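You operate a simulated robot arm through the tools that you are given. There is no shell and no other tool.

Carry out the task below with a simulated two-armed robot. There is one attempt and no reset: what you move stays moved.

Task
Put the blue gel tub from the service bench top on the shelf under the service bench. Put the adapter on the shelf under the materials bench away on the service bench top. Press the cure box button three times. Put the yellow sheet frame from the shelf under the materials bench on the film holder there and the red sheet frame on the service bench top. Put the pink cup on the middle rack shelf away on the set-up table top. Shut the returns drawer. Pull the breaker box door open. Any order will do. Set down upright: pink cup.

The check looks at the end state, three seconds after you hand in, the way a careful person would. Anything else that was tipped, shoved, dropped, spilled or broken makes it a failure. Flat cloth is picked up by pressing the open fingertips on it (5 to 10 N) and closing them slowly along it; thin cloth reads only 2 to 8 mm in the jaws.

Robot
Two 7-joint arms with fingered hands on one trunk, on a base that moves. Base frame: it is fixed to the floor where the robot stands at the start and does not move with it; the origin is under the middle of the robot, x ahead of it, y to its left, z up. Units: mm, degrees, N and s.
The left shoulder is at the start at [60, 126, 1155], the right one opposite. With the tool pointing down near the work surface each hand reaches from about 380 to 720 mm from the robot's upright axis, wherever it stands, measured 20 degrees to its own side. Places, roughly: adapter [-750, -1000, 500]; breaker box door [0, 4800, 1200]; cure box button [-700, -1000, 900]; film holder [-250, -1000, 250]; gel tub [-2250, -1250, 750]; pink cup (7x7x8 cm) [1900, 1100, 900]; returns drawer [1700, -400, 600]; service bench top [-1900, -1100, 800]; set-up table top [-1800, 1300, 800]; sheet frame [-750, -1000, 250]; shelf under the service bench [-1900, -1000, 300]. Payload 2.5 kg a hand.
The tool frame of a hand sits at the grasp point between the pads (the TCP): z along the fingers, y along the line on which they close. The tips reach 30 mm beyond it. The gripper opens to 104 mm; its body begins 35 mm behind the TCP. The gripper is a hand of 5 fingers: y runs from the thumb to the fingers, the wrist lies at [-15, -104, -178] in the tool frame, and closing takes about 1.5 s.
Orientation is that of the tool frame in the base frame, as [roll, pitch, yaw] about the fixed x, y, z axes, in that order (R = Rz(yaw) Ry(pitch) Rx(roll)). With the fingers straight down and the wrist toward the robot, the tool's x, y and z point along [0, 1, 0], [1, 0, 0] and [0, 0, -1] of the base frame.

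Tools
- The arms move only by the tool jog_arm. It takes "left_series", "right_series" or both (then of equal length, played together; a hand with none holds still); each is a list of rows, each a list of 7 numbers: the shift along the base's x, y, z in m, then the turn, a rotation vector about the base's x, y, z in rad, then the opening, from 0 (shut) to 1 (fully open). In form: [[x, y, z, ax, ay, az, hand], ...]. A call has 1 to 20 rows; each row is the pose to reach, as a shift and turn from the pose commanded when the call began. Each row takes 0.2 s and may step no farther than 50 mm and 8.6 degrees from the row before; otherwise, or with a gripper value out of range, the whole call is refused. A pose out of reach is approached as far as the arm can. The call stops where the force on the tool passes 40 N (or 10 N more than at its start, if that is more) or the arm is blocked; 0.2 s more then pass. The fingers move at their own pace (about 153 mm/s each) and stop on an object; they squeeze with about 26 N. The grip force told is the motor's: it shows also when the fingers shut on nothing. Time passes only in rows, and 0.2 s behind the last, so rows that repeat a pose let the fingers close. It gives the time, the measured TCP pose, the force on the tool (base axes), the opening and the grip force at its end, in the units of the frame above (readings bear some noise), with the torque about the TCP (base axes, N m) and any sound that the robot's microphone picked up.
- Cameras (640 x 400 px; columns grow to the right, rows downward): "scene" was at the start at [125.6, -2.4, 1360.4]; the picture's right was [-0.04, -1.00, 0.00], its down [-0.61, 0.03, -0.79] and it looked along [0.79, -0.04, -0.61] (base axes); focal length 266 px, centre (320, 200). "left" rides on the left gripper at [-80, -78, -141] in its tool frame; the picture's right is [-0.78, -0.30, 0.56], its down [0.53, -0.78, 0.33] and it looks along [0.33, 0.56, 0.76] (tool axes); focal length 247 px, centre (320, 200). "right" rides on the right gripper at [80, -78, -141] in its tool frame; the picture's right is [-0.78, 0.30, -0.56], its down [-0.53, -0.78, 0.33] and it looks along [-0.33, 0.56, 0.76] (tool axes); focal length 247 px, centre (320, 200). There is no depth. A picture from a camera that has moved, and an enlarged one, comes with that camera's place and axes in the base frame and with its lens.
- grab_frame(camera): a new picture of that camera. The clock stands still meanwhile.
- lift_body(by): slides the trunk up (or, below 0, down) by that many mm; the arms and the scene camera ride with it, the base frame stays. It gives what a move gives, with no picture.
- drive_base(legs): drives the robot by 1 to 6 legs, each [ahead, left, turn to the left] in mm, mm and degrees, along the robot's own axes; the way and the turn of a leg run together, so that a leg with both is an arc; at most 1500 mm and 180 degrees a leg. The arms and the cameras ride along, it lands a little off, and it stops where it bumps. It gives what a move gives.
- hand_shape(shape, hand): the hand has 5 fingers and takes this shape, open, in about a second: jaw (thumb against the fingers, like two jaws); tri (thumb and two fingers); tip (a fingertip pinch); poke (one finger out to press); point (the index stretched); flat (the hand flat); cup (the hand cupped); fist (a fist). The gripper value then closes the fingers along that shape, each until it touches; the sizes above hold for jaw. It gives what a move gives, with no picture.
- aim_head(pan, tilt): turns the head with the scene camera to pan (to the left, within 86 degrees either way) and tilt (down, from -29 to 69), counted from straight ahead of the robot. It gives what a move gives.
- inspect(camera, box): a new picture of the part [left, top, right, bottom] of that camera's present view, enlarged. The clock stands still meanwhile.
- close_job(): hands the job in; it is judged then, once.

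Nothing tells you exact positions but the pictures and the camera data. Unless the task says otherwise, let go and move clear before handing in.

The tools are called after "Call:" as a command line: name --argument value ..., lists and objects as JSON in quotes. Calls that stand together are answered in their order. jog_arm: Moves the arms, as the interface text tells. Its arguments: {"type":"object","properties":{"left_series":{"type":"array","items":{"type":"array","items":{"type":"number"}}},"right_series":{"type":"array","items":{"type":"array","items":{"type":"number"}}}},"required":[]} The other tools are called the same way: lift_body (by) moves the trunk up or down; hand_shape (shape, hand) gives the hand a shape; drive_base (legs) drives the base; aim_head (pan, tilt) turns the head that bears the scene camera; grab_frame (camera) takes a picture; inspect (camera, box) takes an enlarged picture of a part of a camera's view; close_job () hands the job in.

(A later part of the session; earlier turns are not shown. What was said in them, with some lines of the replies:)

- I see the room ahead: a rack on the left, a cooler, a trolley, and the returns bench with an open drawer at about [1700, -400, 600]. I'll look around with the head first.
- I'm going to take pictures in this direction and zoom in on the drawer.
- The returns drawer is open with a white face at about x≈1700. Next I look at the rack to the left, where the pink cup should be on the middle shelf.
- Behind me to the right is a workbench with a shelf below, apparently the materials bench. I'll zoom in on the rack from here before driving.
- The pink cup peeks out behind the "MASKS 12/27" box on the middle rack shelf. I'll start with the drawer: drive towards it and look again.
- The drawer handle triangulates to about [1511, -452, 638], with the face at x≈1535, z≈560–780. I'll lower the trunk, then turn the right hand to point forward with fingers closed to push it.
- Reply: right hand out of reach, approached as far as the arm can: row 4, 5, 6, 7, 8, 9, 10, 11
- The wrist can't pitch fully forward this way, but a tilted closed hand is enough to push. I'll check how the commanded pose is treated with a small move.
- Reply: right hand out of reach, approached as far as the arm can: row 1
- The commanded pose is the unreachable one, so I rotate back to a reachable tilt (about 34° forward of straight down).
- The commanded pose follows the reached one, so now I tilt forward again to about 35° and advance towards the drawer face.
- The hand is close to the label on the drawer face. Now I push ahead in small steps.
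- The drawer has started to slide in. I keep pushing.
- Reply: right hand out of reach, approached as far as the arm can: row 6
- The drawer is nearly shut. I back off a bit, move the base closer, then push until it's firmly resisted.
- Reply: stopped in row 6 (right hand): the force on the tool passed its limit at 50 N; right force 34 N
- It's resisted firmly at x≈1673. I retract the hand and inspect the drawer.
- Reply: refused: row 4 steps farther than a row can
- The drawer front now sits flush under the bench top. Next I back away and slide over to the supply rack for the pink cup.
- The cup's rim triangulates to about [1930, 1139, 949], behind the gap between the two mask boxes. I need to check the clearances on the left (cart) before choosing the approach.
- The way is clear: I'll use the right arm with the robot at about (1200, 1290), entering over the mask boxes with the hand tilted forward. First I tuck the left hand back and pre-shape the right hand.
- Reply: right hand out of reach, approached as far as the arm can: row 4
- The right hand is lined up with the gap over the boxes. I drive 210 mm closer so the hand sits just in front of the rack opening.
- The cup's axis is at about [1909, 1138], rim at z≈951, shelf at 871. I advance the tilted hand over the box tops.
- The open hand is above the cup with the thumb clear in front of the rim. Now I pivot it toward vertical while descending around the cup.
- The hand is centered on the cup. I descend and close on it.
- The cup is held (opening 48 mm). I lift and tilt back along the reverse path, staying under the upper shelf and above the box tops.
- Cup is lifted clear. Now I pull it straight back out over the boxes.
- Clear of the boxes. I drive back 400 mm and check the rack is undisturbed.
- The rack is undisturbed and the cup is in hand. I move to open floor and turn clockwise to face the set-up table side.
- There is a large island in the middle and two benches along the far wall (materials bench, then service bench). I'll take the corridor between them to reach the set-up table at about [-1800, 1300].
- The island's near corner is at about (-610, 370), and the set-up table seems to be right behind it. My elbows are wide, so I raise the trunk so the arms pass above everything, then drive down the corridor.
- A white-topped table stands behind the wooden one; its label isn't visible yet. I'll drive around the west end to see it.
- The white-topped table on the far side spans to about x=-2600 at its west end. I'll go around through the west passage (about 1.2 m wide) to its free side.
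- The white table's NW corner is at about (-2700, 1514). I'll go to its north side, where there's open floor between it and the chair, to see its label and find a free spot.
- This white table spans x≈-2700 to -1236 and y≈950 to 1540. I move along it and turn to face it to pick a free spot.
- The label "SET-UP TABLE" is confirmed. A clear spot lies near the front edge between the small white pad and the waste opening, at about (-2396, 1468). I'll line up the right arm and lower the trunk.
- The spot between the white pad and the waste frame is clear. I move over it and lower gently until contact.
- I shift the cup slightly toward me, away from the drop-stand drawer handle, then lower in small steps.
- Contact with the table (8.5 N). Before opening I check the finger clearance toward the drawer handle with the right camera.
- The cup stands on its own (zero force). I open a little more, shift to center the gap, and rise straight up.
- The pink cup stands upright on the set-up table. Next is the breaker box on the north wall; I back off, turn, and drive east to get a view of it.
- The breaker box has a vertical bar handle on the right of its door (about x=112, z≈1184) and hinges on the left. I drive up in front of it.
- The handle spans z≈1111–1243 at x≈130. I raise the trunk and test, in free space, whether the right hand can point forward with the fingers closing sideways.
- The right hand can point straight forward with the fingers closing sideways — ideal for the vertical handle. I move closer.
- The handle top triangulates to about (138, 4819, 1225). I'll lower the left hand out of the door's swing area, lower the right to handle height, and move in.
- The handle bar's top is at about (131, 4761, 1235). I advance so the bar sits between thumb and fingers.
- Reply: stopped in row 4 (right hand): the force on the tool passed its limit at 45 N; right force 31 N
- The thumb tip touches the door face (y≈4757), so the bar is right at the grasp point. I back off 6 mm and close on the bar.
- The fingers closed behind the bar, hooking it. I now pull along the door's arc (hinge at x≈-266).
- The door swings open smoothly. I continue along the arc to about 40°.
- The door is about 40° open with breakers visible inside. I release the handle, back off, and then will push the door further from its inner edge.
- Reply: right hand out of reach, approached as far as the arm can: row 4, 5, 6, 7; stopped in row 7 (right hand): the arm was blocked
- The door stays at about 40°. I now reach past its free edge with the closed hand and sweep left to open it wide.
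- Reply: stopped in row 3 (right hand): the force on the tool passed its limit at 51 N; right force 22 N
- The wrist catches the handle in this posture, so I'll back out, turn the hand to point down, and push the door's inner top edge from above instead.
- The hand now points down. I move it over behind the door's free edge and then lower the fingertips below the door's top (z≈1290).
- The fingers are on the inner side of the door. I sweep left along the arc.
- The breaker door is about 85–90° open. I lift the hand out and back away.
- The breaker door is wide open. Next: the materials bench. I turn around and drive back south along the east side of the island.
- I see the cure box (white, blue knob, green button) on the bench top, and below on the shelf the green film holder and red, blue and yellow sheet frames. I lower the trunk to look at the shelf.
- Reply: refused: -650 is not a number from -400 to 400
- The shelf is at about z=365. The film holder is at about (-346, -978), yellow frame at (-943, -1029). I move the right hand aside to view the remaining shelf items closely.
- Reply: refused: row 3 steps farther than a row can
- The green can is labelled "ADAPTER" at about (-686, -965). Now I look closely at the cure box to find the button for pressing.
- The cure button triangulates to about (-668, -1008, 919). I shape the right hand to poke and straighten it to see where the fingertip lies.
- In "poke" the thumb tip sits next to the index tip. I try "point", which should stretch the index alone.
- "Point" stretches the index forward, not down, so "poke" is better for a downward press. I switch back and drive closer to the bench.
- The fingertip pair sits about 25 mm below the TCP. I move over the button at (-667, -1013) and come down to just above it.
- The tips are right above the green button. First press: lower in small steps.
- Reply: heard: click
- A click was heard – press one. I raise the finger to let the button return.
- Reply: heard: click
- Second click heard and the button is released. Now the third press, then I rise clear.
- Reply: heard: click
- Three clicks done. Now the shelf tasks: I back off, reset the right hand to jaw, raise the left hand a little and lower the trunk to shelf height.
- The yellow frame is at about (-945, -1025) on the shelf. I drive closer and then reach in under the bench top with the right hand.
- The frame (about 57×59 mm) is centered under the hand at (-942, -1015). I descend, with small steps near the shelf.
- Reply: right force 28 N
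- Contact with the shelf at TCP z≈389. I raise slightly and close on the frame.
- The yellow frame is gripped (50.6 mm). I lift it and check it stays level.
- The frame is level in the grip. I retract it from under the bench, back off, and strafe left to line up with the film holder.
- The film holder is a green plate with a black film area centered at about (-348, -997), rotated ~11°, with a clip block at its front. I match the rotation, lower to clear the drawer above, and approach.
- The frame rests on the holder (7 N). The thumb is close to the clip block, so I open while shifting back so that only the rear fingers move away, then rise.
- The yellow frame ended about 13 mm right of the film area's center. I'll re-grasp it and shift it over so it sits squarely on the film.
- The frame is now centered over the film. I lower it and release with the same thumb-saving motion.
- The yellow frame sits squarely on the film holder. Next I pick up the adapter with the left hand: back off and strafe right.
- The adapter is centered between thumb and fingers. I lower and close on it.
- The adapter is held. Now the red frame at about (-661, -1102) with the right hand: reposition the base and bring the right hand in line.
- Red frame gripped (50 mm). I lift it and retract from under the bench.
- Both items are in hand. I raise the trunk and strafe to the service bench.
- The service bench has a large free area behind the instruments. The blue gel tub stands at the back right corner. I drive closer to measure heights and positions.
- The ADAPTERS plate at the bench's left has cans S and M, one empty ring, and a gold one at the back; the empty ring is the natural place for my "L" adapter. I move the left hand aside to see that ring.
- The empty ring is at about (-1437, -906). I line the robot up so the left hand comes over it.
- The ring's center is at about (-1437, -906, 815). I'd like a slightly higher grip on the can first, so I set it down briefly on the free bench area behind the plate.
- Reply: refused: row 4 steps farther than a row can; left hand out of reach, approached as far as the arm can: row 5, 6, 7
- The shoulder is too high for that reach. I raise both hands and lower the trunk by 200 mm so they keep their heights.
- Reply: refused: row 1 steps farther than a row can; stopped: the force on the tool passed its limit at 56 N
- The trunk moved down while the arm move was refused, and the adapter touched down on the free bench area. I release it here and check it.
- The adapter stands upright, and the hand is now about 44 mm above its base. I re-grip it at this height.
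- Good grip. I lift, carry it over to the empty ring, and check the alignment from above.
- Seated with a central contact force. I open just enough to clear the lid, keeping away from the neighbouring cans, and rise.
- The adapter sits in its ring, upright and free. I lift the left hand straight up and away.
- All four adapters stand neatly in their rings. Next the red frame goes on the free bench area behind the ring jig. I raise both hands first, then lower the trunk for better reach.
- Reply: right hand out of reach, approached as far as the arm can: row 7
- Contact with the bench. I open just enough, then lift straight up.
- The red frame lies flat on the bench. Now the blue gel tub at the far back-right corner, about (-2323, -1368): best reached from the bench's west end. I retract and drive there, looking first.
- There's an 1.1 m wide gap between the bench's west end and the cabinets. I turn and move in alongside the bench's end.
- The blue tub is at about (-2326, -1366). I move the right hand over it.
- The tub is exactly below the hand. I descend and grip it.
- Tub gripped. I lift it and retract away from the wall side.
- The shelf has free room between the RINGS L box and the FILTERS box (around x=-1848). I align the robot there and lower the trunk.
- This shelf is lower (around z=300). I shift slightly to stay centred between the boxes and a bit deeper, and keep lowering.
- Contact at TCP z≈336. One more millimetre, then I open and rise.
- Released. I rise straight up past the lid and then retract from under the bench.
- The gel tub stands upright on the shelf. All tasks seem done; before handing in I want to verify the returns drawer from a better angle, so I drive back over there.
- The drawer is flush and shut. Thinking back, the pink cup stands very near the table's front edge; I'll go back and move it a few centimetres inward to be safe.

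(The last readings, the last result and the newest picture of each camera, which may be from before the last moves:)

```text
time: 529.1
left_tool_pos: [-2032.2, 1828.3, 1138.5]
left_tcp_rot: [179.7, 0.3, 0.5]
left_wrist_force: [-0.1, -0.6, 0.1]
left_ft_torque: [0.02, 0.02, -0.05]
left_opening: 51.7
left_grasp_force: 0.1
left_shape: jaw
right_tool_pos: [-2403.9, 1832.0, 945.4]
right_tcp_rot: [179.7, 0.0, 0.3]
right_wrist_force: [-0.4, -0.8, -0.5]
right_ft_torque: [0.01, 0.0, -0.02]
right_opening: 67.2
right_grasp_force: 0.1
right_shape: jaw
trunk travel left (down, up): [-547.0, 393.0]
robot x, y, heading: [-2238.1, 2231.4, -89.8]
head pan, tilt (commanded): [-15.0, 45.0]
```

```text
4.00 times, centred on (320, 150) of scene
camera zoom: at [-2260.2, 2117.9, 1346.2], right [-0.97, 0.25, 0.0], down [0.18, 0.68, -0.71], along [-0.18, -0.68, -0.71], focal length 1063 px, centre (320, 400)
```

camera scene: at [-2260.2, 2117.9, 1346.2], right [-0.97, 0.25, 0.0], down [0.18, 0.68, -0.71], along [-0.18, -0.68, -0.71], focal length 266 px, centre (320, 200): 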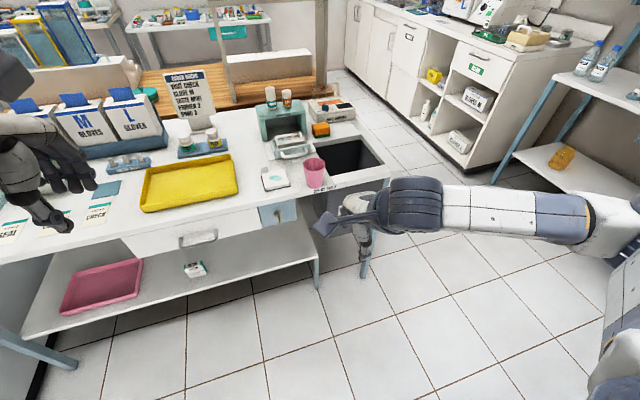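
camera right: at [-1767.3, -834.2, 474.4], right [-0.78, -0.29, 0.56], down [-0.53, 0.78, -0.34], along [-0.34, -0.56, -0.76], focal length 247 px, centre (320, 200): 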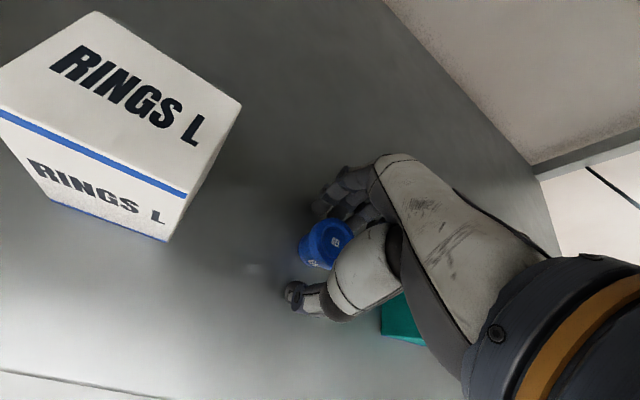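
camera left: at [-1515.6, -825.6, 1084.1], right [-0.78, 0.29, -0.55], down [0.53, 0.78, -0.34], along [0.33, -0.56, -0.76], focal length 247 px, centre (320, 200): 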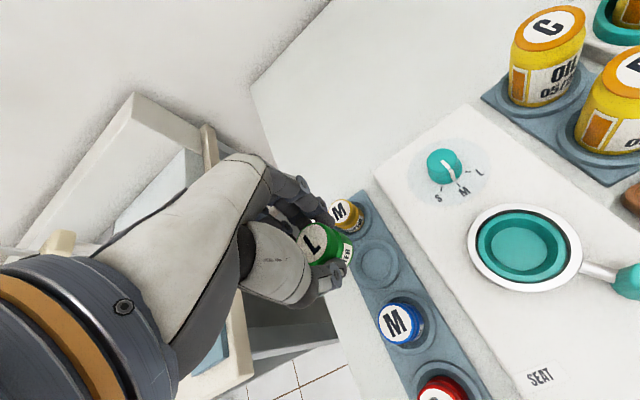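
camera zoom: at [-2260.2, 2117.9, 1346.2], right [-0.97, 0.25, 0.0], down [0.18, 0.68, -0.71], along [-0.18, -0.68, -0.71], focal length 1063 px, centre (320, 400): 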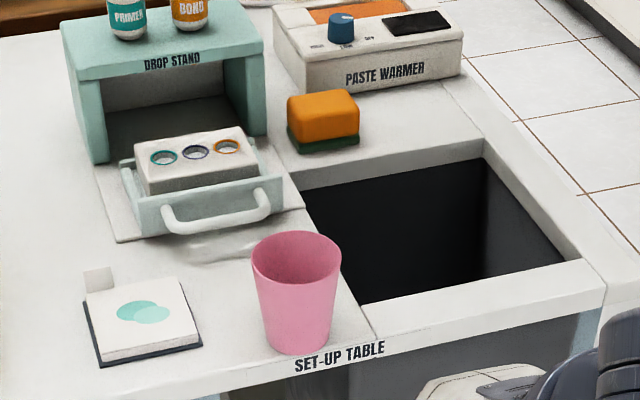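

The cup is upright but within a centimetre of the edge. I'll re-grip it gently and set it about 2.5 cm further in. First I pre-pose the right hand like at the placement (12° tilt) and approach.

Call:
jog_arm --right_series '[[0, 0, 0.04, -0.07, 0, 0.0, 0.8], [0, 0, 0.08, -0.14, 0, 0.01, 1], [0, 0, 0.12, -0.205, 0, 0.02, 1], [0, 0, 0.16, -0.205, 0, 0.02, 1]]'

Call:
lift_body --by -125

Call:
drive_base --legs '[[185, 0, 0]]'

Call:
grab_frame --camera "right"

Call:
grab_frame --camera "scene"

```text
time: 530.1
left_tool_pos: [-2031.3, 1829.6, 1139.8]
left_tcp_rot: [179.8, 0.4, 0.4]
left_wrist_force: [1.0, 0.1, 0.3]
left_ft_torque: [0.01, 0.02, 0.01]
left_opening: 51.7
left_grasp_force: 0.1
left_shape: jaw
right_tool_pos: [-2403.0, 1830.6, 1106.6]
right_tcp_rot: [167.8, 0.2, 1.4]
right_wrist_force: [-0.5, 0.1, -0.2]
right_ft_torque: [-0.01, 0.03, -0.01]
right_opening: 103.9
right_grasp_force: 0.0
right_shape: jaw
trunk travel left (down, up): [-547.0, 393.0]
robot x, y, heading: [-2237.8, 2237.2, -89.7]
head pan, tilt (commanded): [-15.0, 45.0]
```

```text
time: 531.7
left_tool_pos: [-2033.0, 1828.5, 1014.7]
left_tcp_rot: [179.8, 0.3, 0.4]
left_wrist_force: [0.1, -0.3, -0.1]
left_ft_torque: [0.0, -0.01, -0.02]
left_opening: 51.7
left_grasp_force: 0.1
left_shape: jaw
right_tool_pos: [-2401.9, 1830.4, 981.8]
right_tcp_rot: [167.8, 0.2, 1.3]
right_wrist_force: [1.0, -0.6, 0.5]
right_ft_torque: [0.04, -0.02, 0.01]
right_opening: 103.6
right_grasp_force: 0.1
right_shape: jaw
trunk travel left (down, up): [-422.0, 518.0]
robot x, y, heading: [-2238.2, 2237.9, -89.6]
head pan, tilt (commanded): [-15.0, 45.0]
```

```text
time: 533.2
left_tool_pos: [-2033.0, 1647.8, 1013.7]
left_tcp_rot: [179.7, 0.3, 0.3]
left_wrist_force: [-0.5, 1.0, -0.4]
left_ft_torque: [-0.01, -0.01, -0.02]
left_opening: 51.6
left_grasp_force: 0.1
left_shape: jaw
right_tool_pos: [-2401.9, 1650.5, 982.1]
right_tcp_rot: [167.9, 0.1, 1.4]
right_wrist_force: [-0.4, 0.0, 0.6]
right_ft_torque: [-0.01, 0.03, -0.02]
right_opening: 103.6
right_grasp_force: 0.0
right_shape: jaw
trunk travel left (down, up): [-422.0, 518.0]
robot x, y, heading: [-2236.2, 2053.4, -89.8]
head pan, tilt (commanded): [-15.0, 45.0]
```

```text
taken
camera right: at [-2324.2, 1757.6, 1103.6], right [-0.77, -0.19, 0.61], down [-0.55, 0.68, -0.49], along [-0.32, -0.71, -0.63], focal length 247 px, centre (320, 200)
```

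right: 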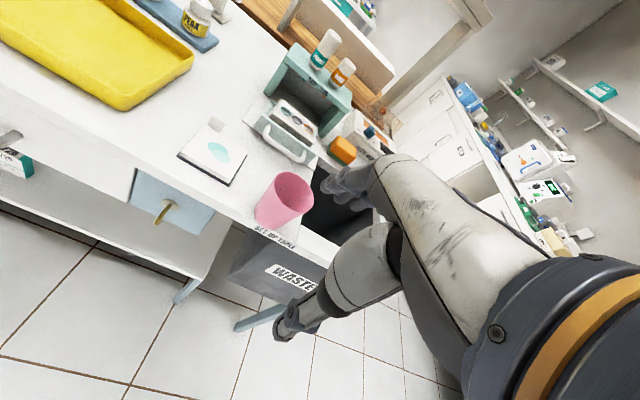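

```text
taken
camera scene: at [-2259.2, 1936.4, 1221.1], right [-0.97, 0.25, 0.0], down [0.18, 0.68, -0.71], along [-0.18, -0.68, -0.71], focal length 266 px, centre (320, 200)
```

scene: 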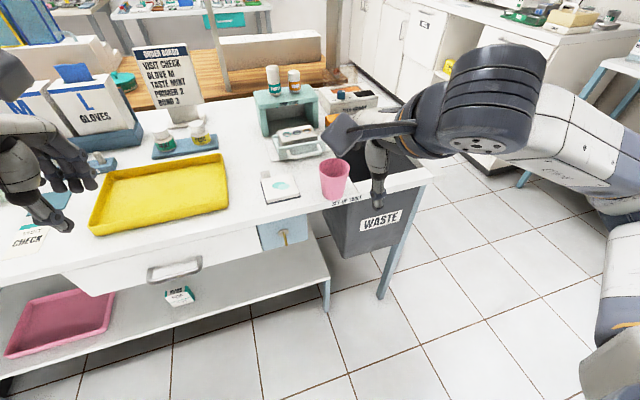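

Call:
jog_arm --right_series '[[0.002, -0.04, -0.01, 0, 0, 0, 1], [0.004, -0.08, -0.02, 0, 0, 0, 1], [0.006, -0.115, -0.035, 0, 0, 0, 1], [0.006, -0.128, -0.045, 0, 0, 0, 1]]'

Call:
grab_frame --camera "right"

Call:
inspect --camera "scene" --box '[260, 100, 420, 220]'

```text
time: 534.2
left_tool_pos: [-2031.6, 1646.8, 1014.8]
left_tcp_rot: [179.7, 0.3, 0.4]
left_wrist_force: [-0.2, -0.3, 1.0]
left_ft_torque: [0.0, -0.01, 0.01]
left_opening: 51.6
left_grasp_force: 0.1
left_shape: jaw
right_tool_pos: [-2395.9, 1523.0, 936.8]
right_tcp_rot: [167.9, 0.2, 1.4]
right_wrist_force: [0.4, -0.4, -0.4]
right_ft_torque: [0.0, -0.01, -0.02]
right_opening: 103.8
right_grasp_force: 0.1
right_shape: jaw
trunk travel left (down, up): [-422.0, 518.0]
robot x, y, heading: [-2242.3, 2058.2, -89.9]
head pan, tilt (commanded): [-15.0, 45.0]
```

```text
taken
camera right: at [-2318.1, 1630.3, 1059.0], right [-0.77, -0.19, 0.61], down [-0.55, 0.68, -0.49], along [-0.32, -0.71, -0.63], focal length 247 px, centre (320, 200)
```

right: 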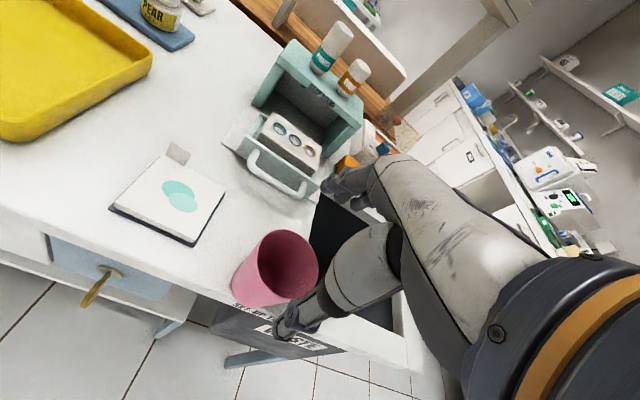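

```text
3.33 times, centred on (340, 160) of scene
camera zoom: at [-2259.2, 1936.6, 1221.2], right [-0.97, 0.25, 0.0], down [0.18, 0.68, -0.71], along [-0.18, -0.68, -0.71], focal length 886 px, centre (253, 333)
```

zoom: 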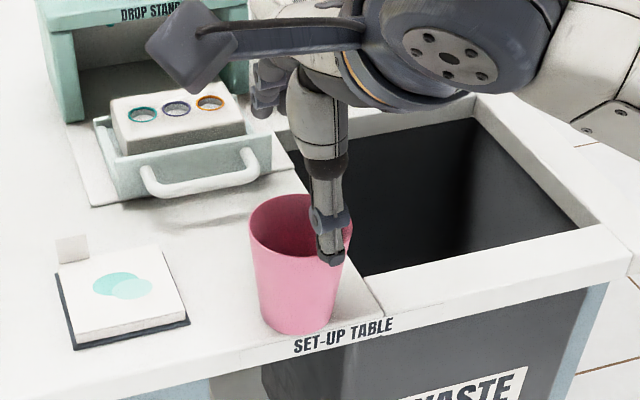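

Call:
jog_arm --right_series '[[-0.004, 0, -0.02, 0, 0, 0, 0.9], [-0.004, 0, -0.04, 0, 0, 0, 0.9]]'

Call:
grab_frame --camera "right"

Call:
inspect --camera "scene" --box '[260, 100, 420, 220]'

```text
time: 534.8
left_tool_pos: [-2031.8, 1646.8, 1013.8]
left_tcp_rot: [179.6, 0.3, 0.2]
left_wrist_force: [-0.7, -0.2, 0.0]
left_ft_torque: [0.0, 0.0, 0.0]
left_opening: 51.8
left_grasp_force: 0.1
left_shape: jaw
right_tool_pos: [-2398.8, 1523.3, 896.8]
right_tcp_rot: [167.9, 0.1, 1.4]
right_wrist_force: [1.3, -0.1, -0.5]
right_ft_torque: [0.0, 0.0, 0.01]
right_opening: 93.6
right_grasp_force: 0.1
right_shape: jaw
trunk travel left (down, up): [-422.0, 518.0]
robot x, y, heading: [-2234.8, 2058.3, -89.7]
head pan, tilt (commanded): [-15.0, 45.0]
```

```text
taken
camera right: at [-2321.5, 1631.1, 1019.2], right [-0.77, -0.19, 0.61], down [-0.55, 0.68, -0.49], along [-0.32, -0.71, -0.63], focal length 247 px, centre (320, 200)
```

right: 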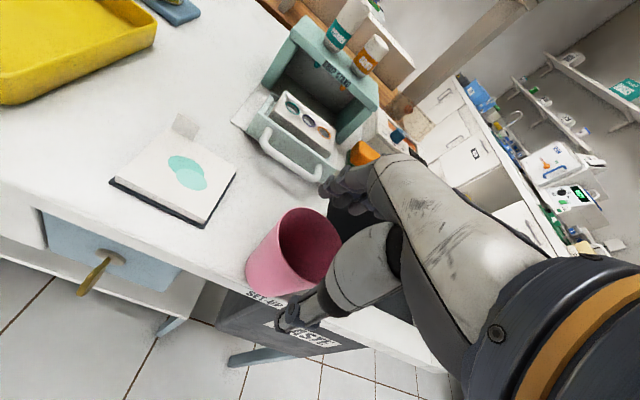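

```text
3.33 times, centred on (340, 160) of scene
camera zoom: at [-2259.3, 1936.6, 1221.2], right [-0.97, 0.25, 0.0], down [0.18, 0.68, -0.71], along [-0.18, -0.68, -0.71], focal length 886 px, centre (253, 333)
```

zoom: 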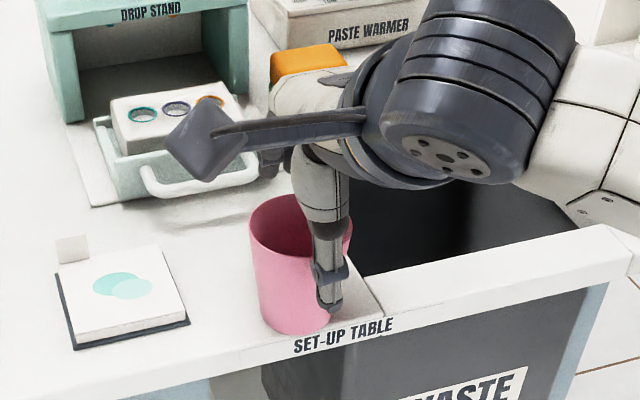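

Call:
jog_arm --right_series '[[0.002, 0, -0.015, 0, 0, 0, 0.9], [0.003, 0, -0.03, 0, 0, 0, 0.9], [0.003, 0, -0.043, 0, 0, 0, 0.9]]'

Call:
grab_frame --camera "right"

Call:
inspect --camera "scene" --box '[260, 100, 420, 220]'

```text
time: 535.6
left_tool_pos: [-2032.7, 1647.6, 1013.4]
left_tcp_rot: [179.7, 0.2, 0.2]
left_wrist_force: [0.9, 0.2, 0.1]
left_ft_torque: [0.01, -0.01, 0.03]
left_opening: 51.8
left_grasp_force: 0.1
left_shape: jaw
right_tool_pos: [-2396.3, 1522.6, 854.1]
right_tcp_rot: [168.0, 0.2, 1.4]
right_wrist_force: [1.0, -1.0, -0.5]
right_ft_torque: [-0.01, -0.01, 0.01]
right_opening: 93.8
right_grasp_force: 0.1
right_shape: jaw
trunk travel left (down, up): [-422.0, 518.0]
robot x, y, heading: [-2240.0, 2051.8, -89.7]
head pan, tilt (commanded): [-15.0, 45.0]
```

```text
taken
camera right: at [-2318.9, 1630.1, 975.8], right [-0.77, -0.19, 0.61], down [-0.55, 0.68, -0.49], along [-0.32, -0.71, -0.63], focal length 247 px, centre (320, 200)
```

right: 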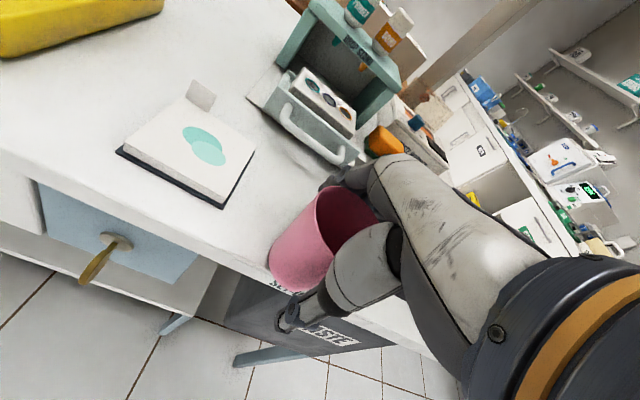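

```text
3.33 times, centred on (340, 160) of scene
camera zoom: at [-2259.2, 1936.7, 1221.2], right [-0.97, 0.25, 0.0], down [0.18, 0.68, -0.71], along [-0.18, -0.68, -0.71], focal length 886 px, centre (253, 333)
```

zoom: 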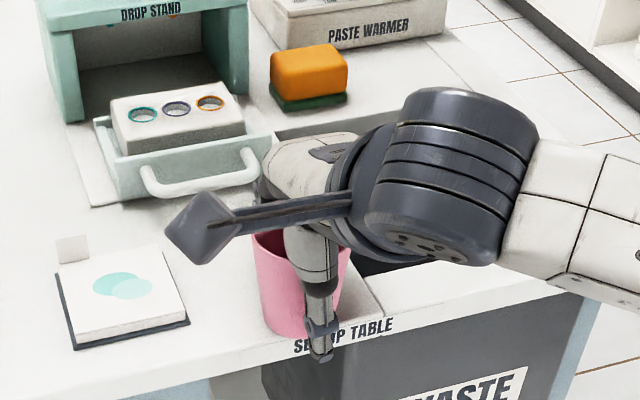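

Call:
jog_arm --right_series '[[0, -0.003, 0, 0, 0, 0, 0.85], [0, -0.005, 0, 0, 0, 0, 0.75], [0, -0.005, 0, 0, 0, 0, 0.65], [0, -0.005, 0, 0, 0, 0, 0.55], [0, -0.005, 0, 0, 0, 0, 0.45], [0, -0.005, 0, 0, 0, 0, 0.3], [0, -0.005, 0, 0, 0, 0, 0.3], [0, -0.005, 0, 0, 0, 0, 0.3]]'

Call:
grab_frame --camera "right"

Call:
inspect --camera "scene" --box '[260, 100, 420, 220]'

```text
time: 537.4
left_tool_pos: [-2031.7, 1648.2, 1013.7]
left_tcp_rot: [179.8, 0.4, 0.3]
left_wrist_force: [-0.3, -0.3, 0.4]
left_ft_torque: [-0.02, 0.0, 0.0]
left_opening: 51.6
left_grasp_force: 0.0
left_shape: jaw
right_tool_pos: [-2397.2, 1516.8, 854.1]
right_tcp_rot: [167.9, 0.2, 1.4]
right_wrist_force: [0.2, -0.5, 1.7]
right_ft_torque: [0.05, 0.03, -0.02]
right_opening: 49.7
right_grasp_force: 25.8
right_shape: jaw
trunk travel left (down, up): [-422.0, 518.0]
robot x, y, heading: [-2238.7, 2054.2, -89.7]
head pan, tilt (commanded): [-15.0, 45.0]
```

```text
taken
camera right: at [-2318.8, 1625.1, 975.6], right [-0.77, -0.19, 0.61], down [-0.55, 0.68, -0.49], along [-0.32, -0.71, -0.63], focal length 247 px, centre (320, 200)
```

right: 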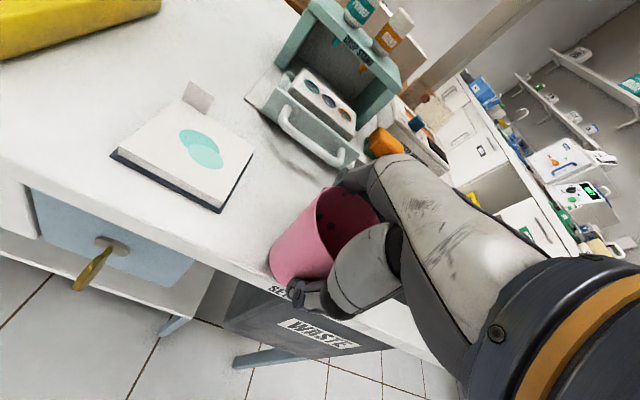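

```text
3.33 times, centred on (340, 160) of scene
camera zoom: at [-2259.2, 1936.8, 1221.2], right [-0.97, 0.25, 0.0], down [0.18, 0.68, -0.71], along [-0.18, -0.68, -0.71], focal length 886 px, centre (253, 333)
```

zoom: 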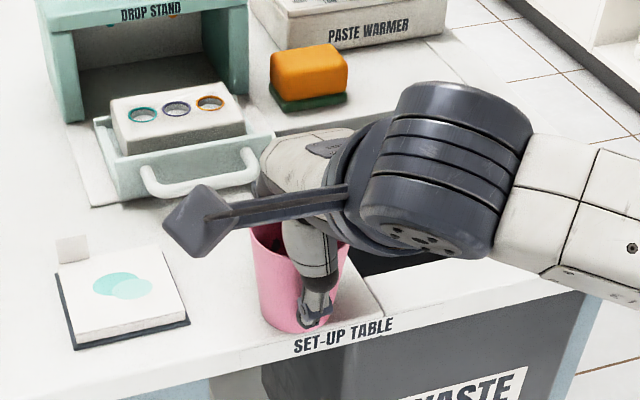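

Gripped. I lift it 7 mm, move it 25 mm inward, and set it down again.

Call:
jog_arm --right_series '[[0, 0, 0.004, 0, 0, 0, 0.3], [0, 0, 0.007, 0, 0, 0, 0.3], [0, -0.009, 0.007, 0, 0, 0, 0.3], [0, -0.018, 0.007, 0, 0, 0, 0.3], [0, -0.026, 0.007, 0, 0, 0, 0.3], [0, -0.026, 0.003, 0, 0, 0, 0.3]]'

Call:
jog_arm --right_series '[[0, 0, -0.002, 0, 0, 0, 0.3], [0, 0, -0.004, 0, 0, 0, 0.3]]'

Call:
inspect --camera "scene" --box '[260, 100, 420, 220]'

Call:
inspect --camera "right" --box '[230, 100, 430, 260]'

```text
time: 538.8
left_tool_pos: [-2032.9, 1646.7, 1014.8]
left_tcp_rot: [179.7, 0.3, 0.3]
left_wrist_force: [0.8, -0.3, -0.2]
left_ft_torque: [0.01, -0.03, 0.0]
left_opening: 51.6
left_grasp_force: 0.0
left_shape: jaw
right_tool_pos: [-2397.4, 1491.5, 856.2]
right_tcp_rot: [167.9, 0.2, 1.3]
right_wrist_force: [0.3, 0.5, 0.1]
right_ft_torque: [-0.01, 0.0, 0.01]
right_opening: 49.3
right_grasp_force: 25.6
right_shape: jaw
trunk travel left (down, up): [-422.0, 518.0]
robot x, y, heading: [-2240.5, 2054.5, -89.8]
head pan, tilt (commanded): [-15.0, 45.0]
```

```text
time: 539.4
left_tool_pos: [-2032.8, 1646.2, 1015.8]
left_tcp_rot: [179.8, 0.4, 0.3]
left_wrist_force: [-0.7, -0.5, 0.2]
left_ft_torque: [0.02, -0.02, -0.01]
left_opening: 51.7
left_grasp_force: 0.1
left_shape: jaw
right_tool_pos: [-2396.8, 1490.1, 853.5]
right_tcp_rot: [167.7, 0.1, 1.4]
right_wrist_force: [0.6, 0.2, 4.6]
right_ft_torque: [0.11, 0.0, 0.01]
right_opening: 49.0
right_grasp_force: 26.1
right_shape: jaw
trunk travel left (down, up): [-422.0, 518.0]
robot x, y, heading: [-2239.1, 2054.1, -89.7]
head pan, tilt (commanded): [-15.0, 45.0]
```

```text
3.33 times, centred on (340, 160) of scene
camera zoom: at [-2259.1, 1937.0, 1221.3], right [-0.97, 0.25, 0.0], down [0.18, 0.68, -0.71], along [-0.18, -0.68, -0.71], focal length 886 px, centre (253, 333)
```

zoom: 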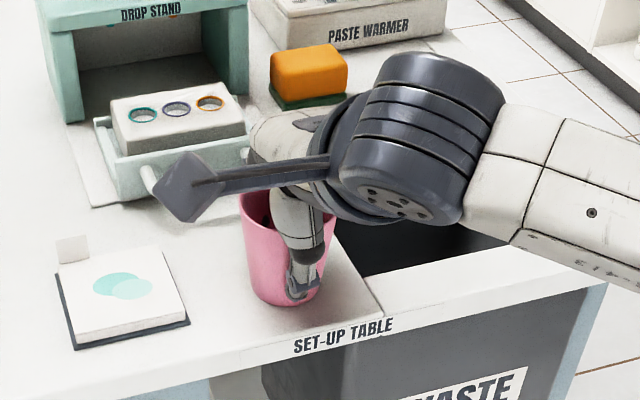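

```text
2.50 times, centred on (330, 180) of right
camera zoom: at [-2319.0, 1598.8, 975.1], right [-0.77, -0.19, 0.61], down [-0.55, 0.68, -0.49], along [-0.32, -0.71, -0.62], focal length 617 px, centre (295, 250)
```

zoom: 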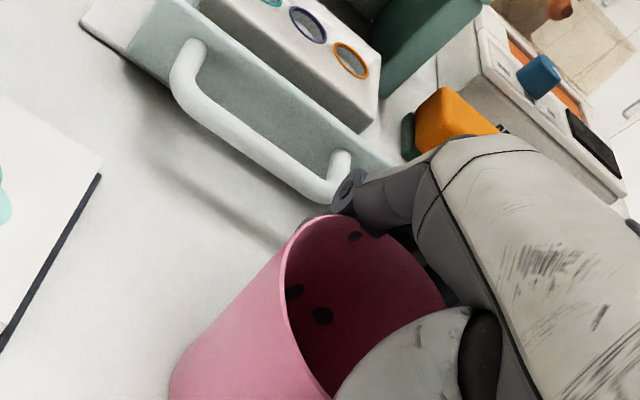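

The rear fingers are close to the drop-stand handle here, so I bring the cup back 8 mm for safe release clearance (still well inside the edge).

Call:
jog_arm --right_series '[[0, 0, 0.004, 0, 0, 0, 0.3], [0, 0.004, 0.007, 0, 0, 0, 0.3], [0, 0.008, 0.007, 0, 0, 0, 0.3], [0, 0.008, 0.003, 0, 0, 0, 0.3], [0, 0.008, 0.0, 0, 0, 0, 0.3]]'

Call:
inspect --camera "right" --box '[230, 100, 430, 260]'

Call:
inspect --camera "scene" --box '[260, 100, 420, 220]'

```text
time: 540.6
left_tool_pos: [-2032.7, 1648.2, 1015.3]
left_tcp_rot: [179.6, 0.2, 0.3]
left_wrist_force: [-0.7, 0.4, -0.1]
left_ft_torque: [0.01, 0.02, -0.04]
left_opening: 51.8
left_grasp_force: 0.0
left_shape: jaw
right_tool_pos: [-2397.2, 1500.0, 853.6]
right_tcp_rot: [167.9, 0.2, 1.3]
right_wrist_force: [0.0, -0.1, 1.6]
right_ft_torque: [0.01, -0.01, 0.0]
right_opening: 49.4
right_grasp_force: 26.3
right_shape: jaw
trunk travel left (down, up): [-422.0, 518.0]
robot x, y, heading: [-2239.6, 2052.6, -89.7]
head pan, tilt (commanded): [-15.0, 45.0]
```

```text
2.50 times, centred on (330, 180) of right
camera zoom: at [-2319.6, 1607.2, 975.5], right [-0.77, -0.19, 0.61], down [-0.55, 0.68, -0.49], along [-0.32, -0.71, -0.63], focal length 617 px, centre (295, 250)
```

zoom: 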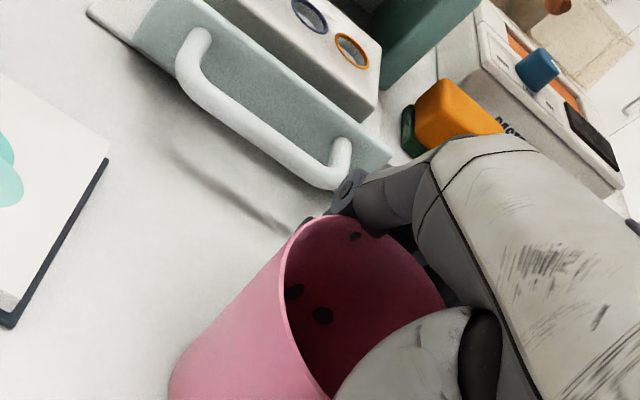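

```text
3.33 times, centred on (340, 160) of scene
camera zoom: at [-2259.2, 1936.8, 1221.2], right [-0.97, 0.25, 0.0], down [0.18, 0.68, -0.71], along [-0.18, -0.68, -0.71], focal length 886 px, centre (253, 333)
```

zoom: 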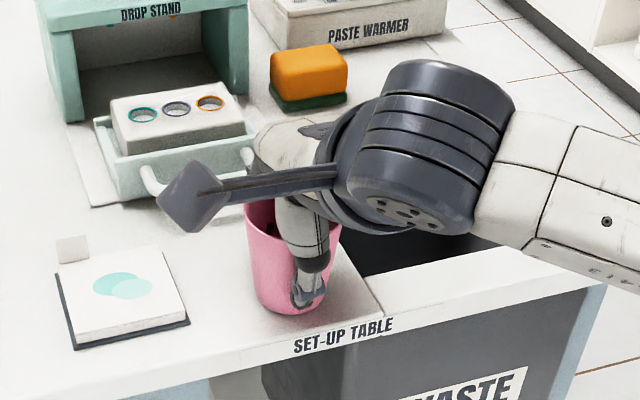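

Call:
jog_arm --right_series '[[0, 0, -0.001, 0, 0, 0, 0.5], [0, 0, -0.001, 0, 0, 0, 0.54], [0, 0, -0.001, 0, 0, 0, 0.58], [0, 0.002, 0, 0, 0, 0, 0.64], [0, 0.004, 0, 0, 0, 0, 0.7], [0, 0.007, 0, 0, 0, 0, 0.78], [0, 0.009, 0, 0, 0, 0, 0.86], [0, 0.009, 0, 0, 0, 0, 0.87]]'

Call:
grab_frame --camera "right"

Call:
inspect --camera "scene" --box '[260, 100, 420, 220]'

```text
time: 542.4
left_tool_pos: [-2032.1, 1646.6, 1015.5]
left_tcp_rot: [179.8, 0.3, 0.3]
left_wrist_force: [-0.9, 0.8, -0.2]
left_ft_torque: [-0.01, -0.03, 0.02]
left_opening: 51.5
left_grasp_force: 0.1
left_shape: jaw
right_tool_pos: [-2397.1, 1509.5, 853.4]
right_tcp_rot: [167.9, 0.1, 1.5]
right_wrist_force: [-0.2, -0.2, 0.2]
right_ft_torque: [0.01, -0.02, 0.0]
right_opening: 90.2
right_grasp_force: 0.0
right_shape: jaw
trunk travel left (down, up): [-422.0, 518.0]
robot x, y, heading: [-2233.4, 2052.8, -89.7]
head pan, tilt (commanded): [-15.0, 45.0]
```

```text
taken
camera right: at [-2319.1, 1616.2, 975.3], right [-0.77, -0.19, 0.61], down [-0.55, 0.68, -0.49], along [-0.32, -0.71, -0.63], focal length 247 px, centre (320, 200)
```

right: 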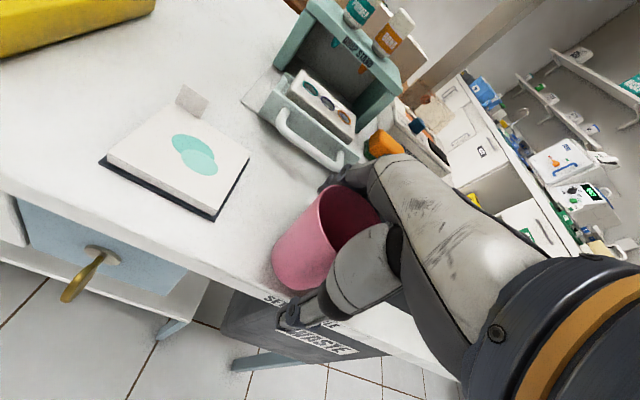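

```text
3.33 times, centred on (340, 160) of scene
camera zoom: at [-2259.2, 1936.6, 1221.2], right [-0.97, 0.25, 0.0], down [0.18, 0.68, -0.71], along [-0.18, -0.68, -0.71], focal length 886 px, centre (253, 333)
```

zoom: 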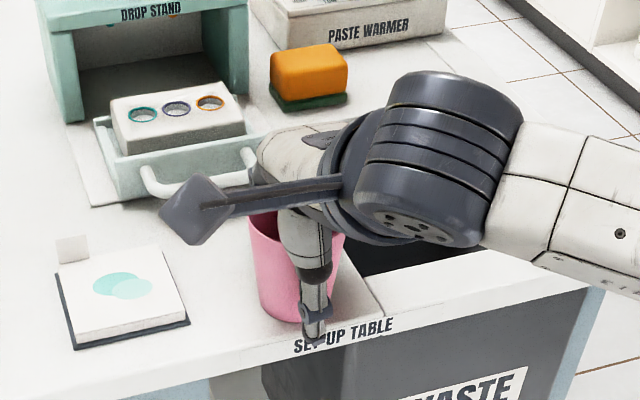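

Call:
jog_arm --right_series '[[0, 0, 0.01, 0, 0, 0, 0.88], [0, 0, 0.022, 0, 0, 0, 0.9], [0, 0, 0.04, 0, 0, 0, 0.92], [0, 0, 0.07, 0, 0, 0, 1], [0, 0.01, 0.11, 0, 0, 0, 1], [0, 0.03, 0.145, 0, 0, 0, 1]]'

Call:
inspect --camera "scene" --box '[260, 100, 420, 220]'

```text
time: 543.8
left_tool_pos: [-2032.1, 1647.3, 1014.6]
left_tcp_rot: [179.8, 0.3, 0.3]
left_wrist_force: [-0.2, -0.9, 0.0]
left_ft_torque: [-0.02, 0.03, 0.01]
left_opening: 51.8
left_grasp_force: 0.0
left_shape: jaw
right_tool_pos: [-2397.3, 1540.2, 997.9]
right_tcp_rot: [167.9, 0.2, 1.3]
right_wrist_force: [0.9, 0.1, -0.1]
right_ft_torque: [0.02, -0.05, 0.03]
right_opening: 103.9
right_grasp_force: 0.0
right_shape: jaw
trunk travel left (down, up): [-422.0, 518.0]
robot x, y, heading: [-2239.4, 2057.1, -89.8]
head pan, tilt (commanded): [-15.0, 45.0]
```

```text
3.33 times, centred on (340, 160) of scene
camera zoom: at [-2259.2, 1936.8, 1221.2], right [-0.97, 0.25, 0.0], down [0.18, 0.68, -0.71], along [-0.18, -0.68, -0.71], focal length 886 px, centre (253, 333)
```

zoom: 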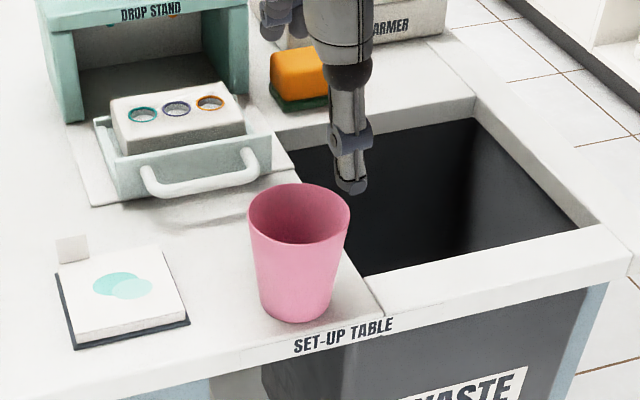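

The cup now stands upright about 2 cm inside the edge. I back away from the table and take a last look.

Call:
jog_arm --right_series '[[0, 0.04, 0.02, 0, 0, 0, 1], [0, 0.08, 0.04, 0, 0, 0, 1]]'

Call:
drive_base --legs '[[-250, 0, 0]]'

Call:
grab_frame --camera "scene"

Call:
inspect --camera "scene" --box '[240, 80, 400, 180]'

```text
time: 544.4
left_tool_pos: [-2032.6, 1645.9, 1014.2]
left_tcp_rot: [179.7, 0.3, 0.3]
left_wrist_force: [0.0, 0.4, -0.3]
left_ft_torque: [0.03, -0.02, -0.03]
left_opening: 51.6
left_grasp_force: 0.0
left_shape: jaw
right_tool_pos: [-2397.3, 1617.5, 1038.3]
right_tcp_rot: [167.8, 0.2, 1.3]
right_wrist_force: [-0.2, 0.9, 0.2]
right_ft_torque: [0.03, 0.0, -0.02]
right_opening: 103.7
right_grasp_force: 0.1
right_shape: jaw
trunk travel left (down, up): [-422.0, 518.0]
robot x, y, heading: [-2240.3, 2053.5, -89.7]
head pan, tilt (commanded): [-15.0, 45.0]
```

```text
time: 546.2
left_tool_pos: [-2035.0, 1899.8, 1015.6]
left_tcp_rot: [179.7, 0.2, 0.4]
left_wrist_force: [-0.6, 0.0, 0.4]
left_ft_torque: [0.0, 0.0, -0.03]
left_opening: 51.6
left_grasp_force: 0.1
left_shape: jaw
right_tool_pos: [-2398.8, 1869.2, 1036.9]
right_tcp_rot: [167.8, 0.3, 1.4]
right_wrist_force: [0.0, -0.6, 0.6]
right_ft_torque: [-0.01, 0.01, 0.01]
right_opening: 104.0
right_grasp_force: 0.0
right_shape: jaw
trunk travel left (down, up): [-422.0, 518.0]
robot x, y, heading: [-2242.0, 2304.4, -89.4]
head pan, tilt (commanded): [-15.0, 45.0]
```

```text
taken
camera scene: at [-2260.5, 2188.4, 1221.2], right [-0.97, 0.25, 0.0], down [0.18, 0.68, -0.71], along [-0.18, -0.68, -0.71], focal length 266 px, centre (320, 200)
```

scene: 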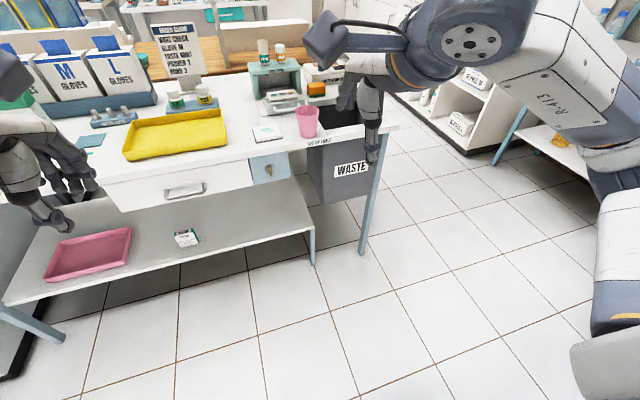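

```text
4.00 times, centred on (320, 130) of scene
camera zoom: at [-2260.5, 2188.4, 1221.2], right [-0.97, 0.25, 0.0], down [0.18, 0.68, -0.71], along [-0.18, -0.68, -0.71], focal length 1063 px, centre (320, 480)
```

zoom: 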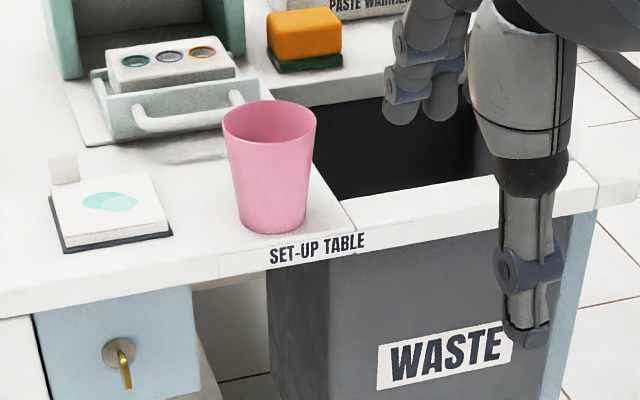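

The cup is upright on the set-up table and both hands are empty and clear. The drawer is shut and the gel tub, adapter and both sheet frames are in place. I pressed the cure button three times, with three clicks, and left the breaker door wide open, though I haven't looked at it again since. I hand the job in.

Call:
close_job

```text
The job is handed in.
```

I finished every item on the list and handed the job in; the check's verdict has not come back.

- **Gel tub:** the blue tub stands upright on the shelf under the service bench, between the RINGS L and FILTERS boxes.
- **Adapter:** it stands upright in the empty ring of the ADAPTERS plate on the service bench top. While I was lining it up, the trunk lowered too far and pressed it onto bare bench (force limit 56 N). It stood upright and undamaged afterwards, and nothing else was touched.
- **Cure box button:** pressed three times, with a click heard each time. The display still read OFF.
- **Sheet frames:** the yellow frame lies on the black area of the film holder. I had to re-grip it once because it first sat about 13 mm off-centre. The red frame lies flat on the service bench top, behind the ring jig.
- **Pink cup:** it stands upright on the set-up table top. I first set it within about a centimetre of the edge, so I went back and moved it to about 2 cm inside.
- **Returns drawer:** shut. I went back and looked at it again at the end.
- **Breaker box door:** pulled open to roughly 90 degrees. I did not look at it again before handing in.

Both hands were empty and clear when I handed in.
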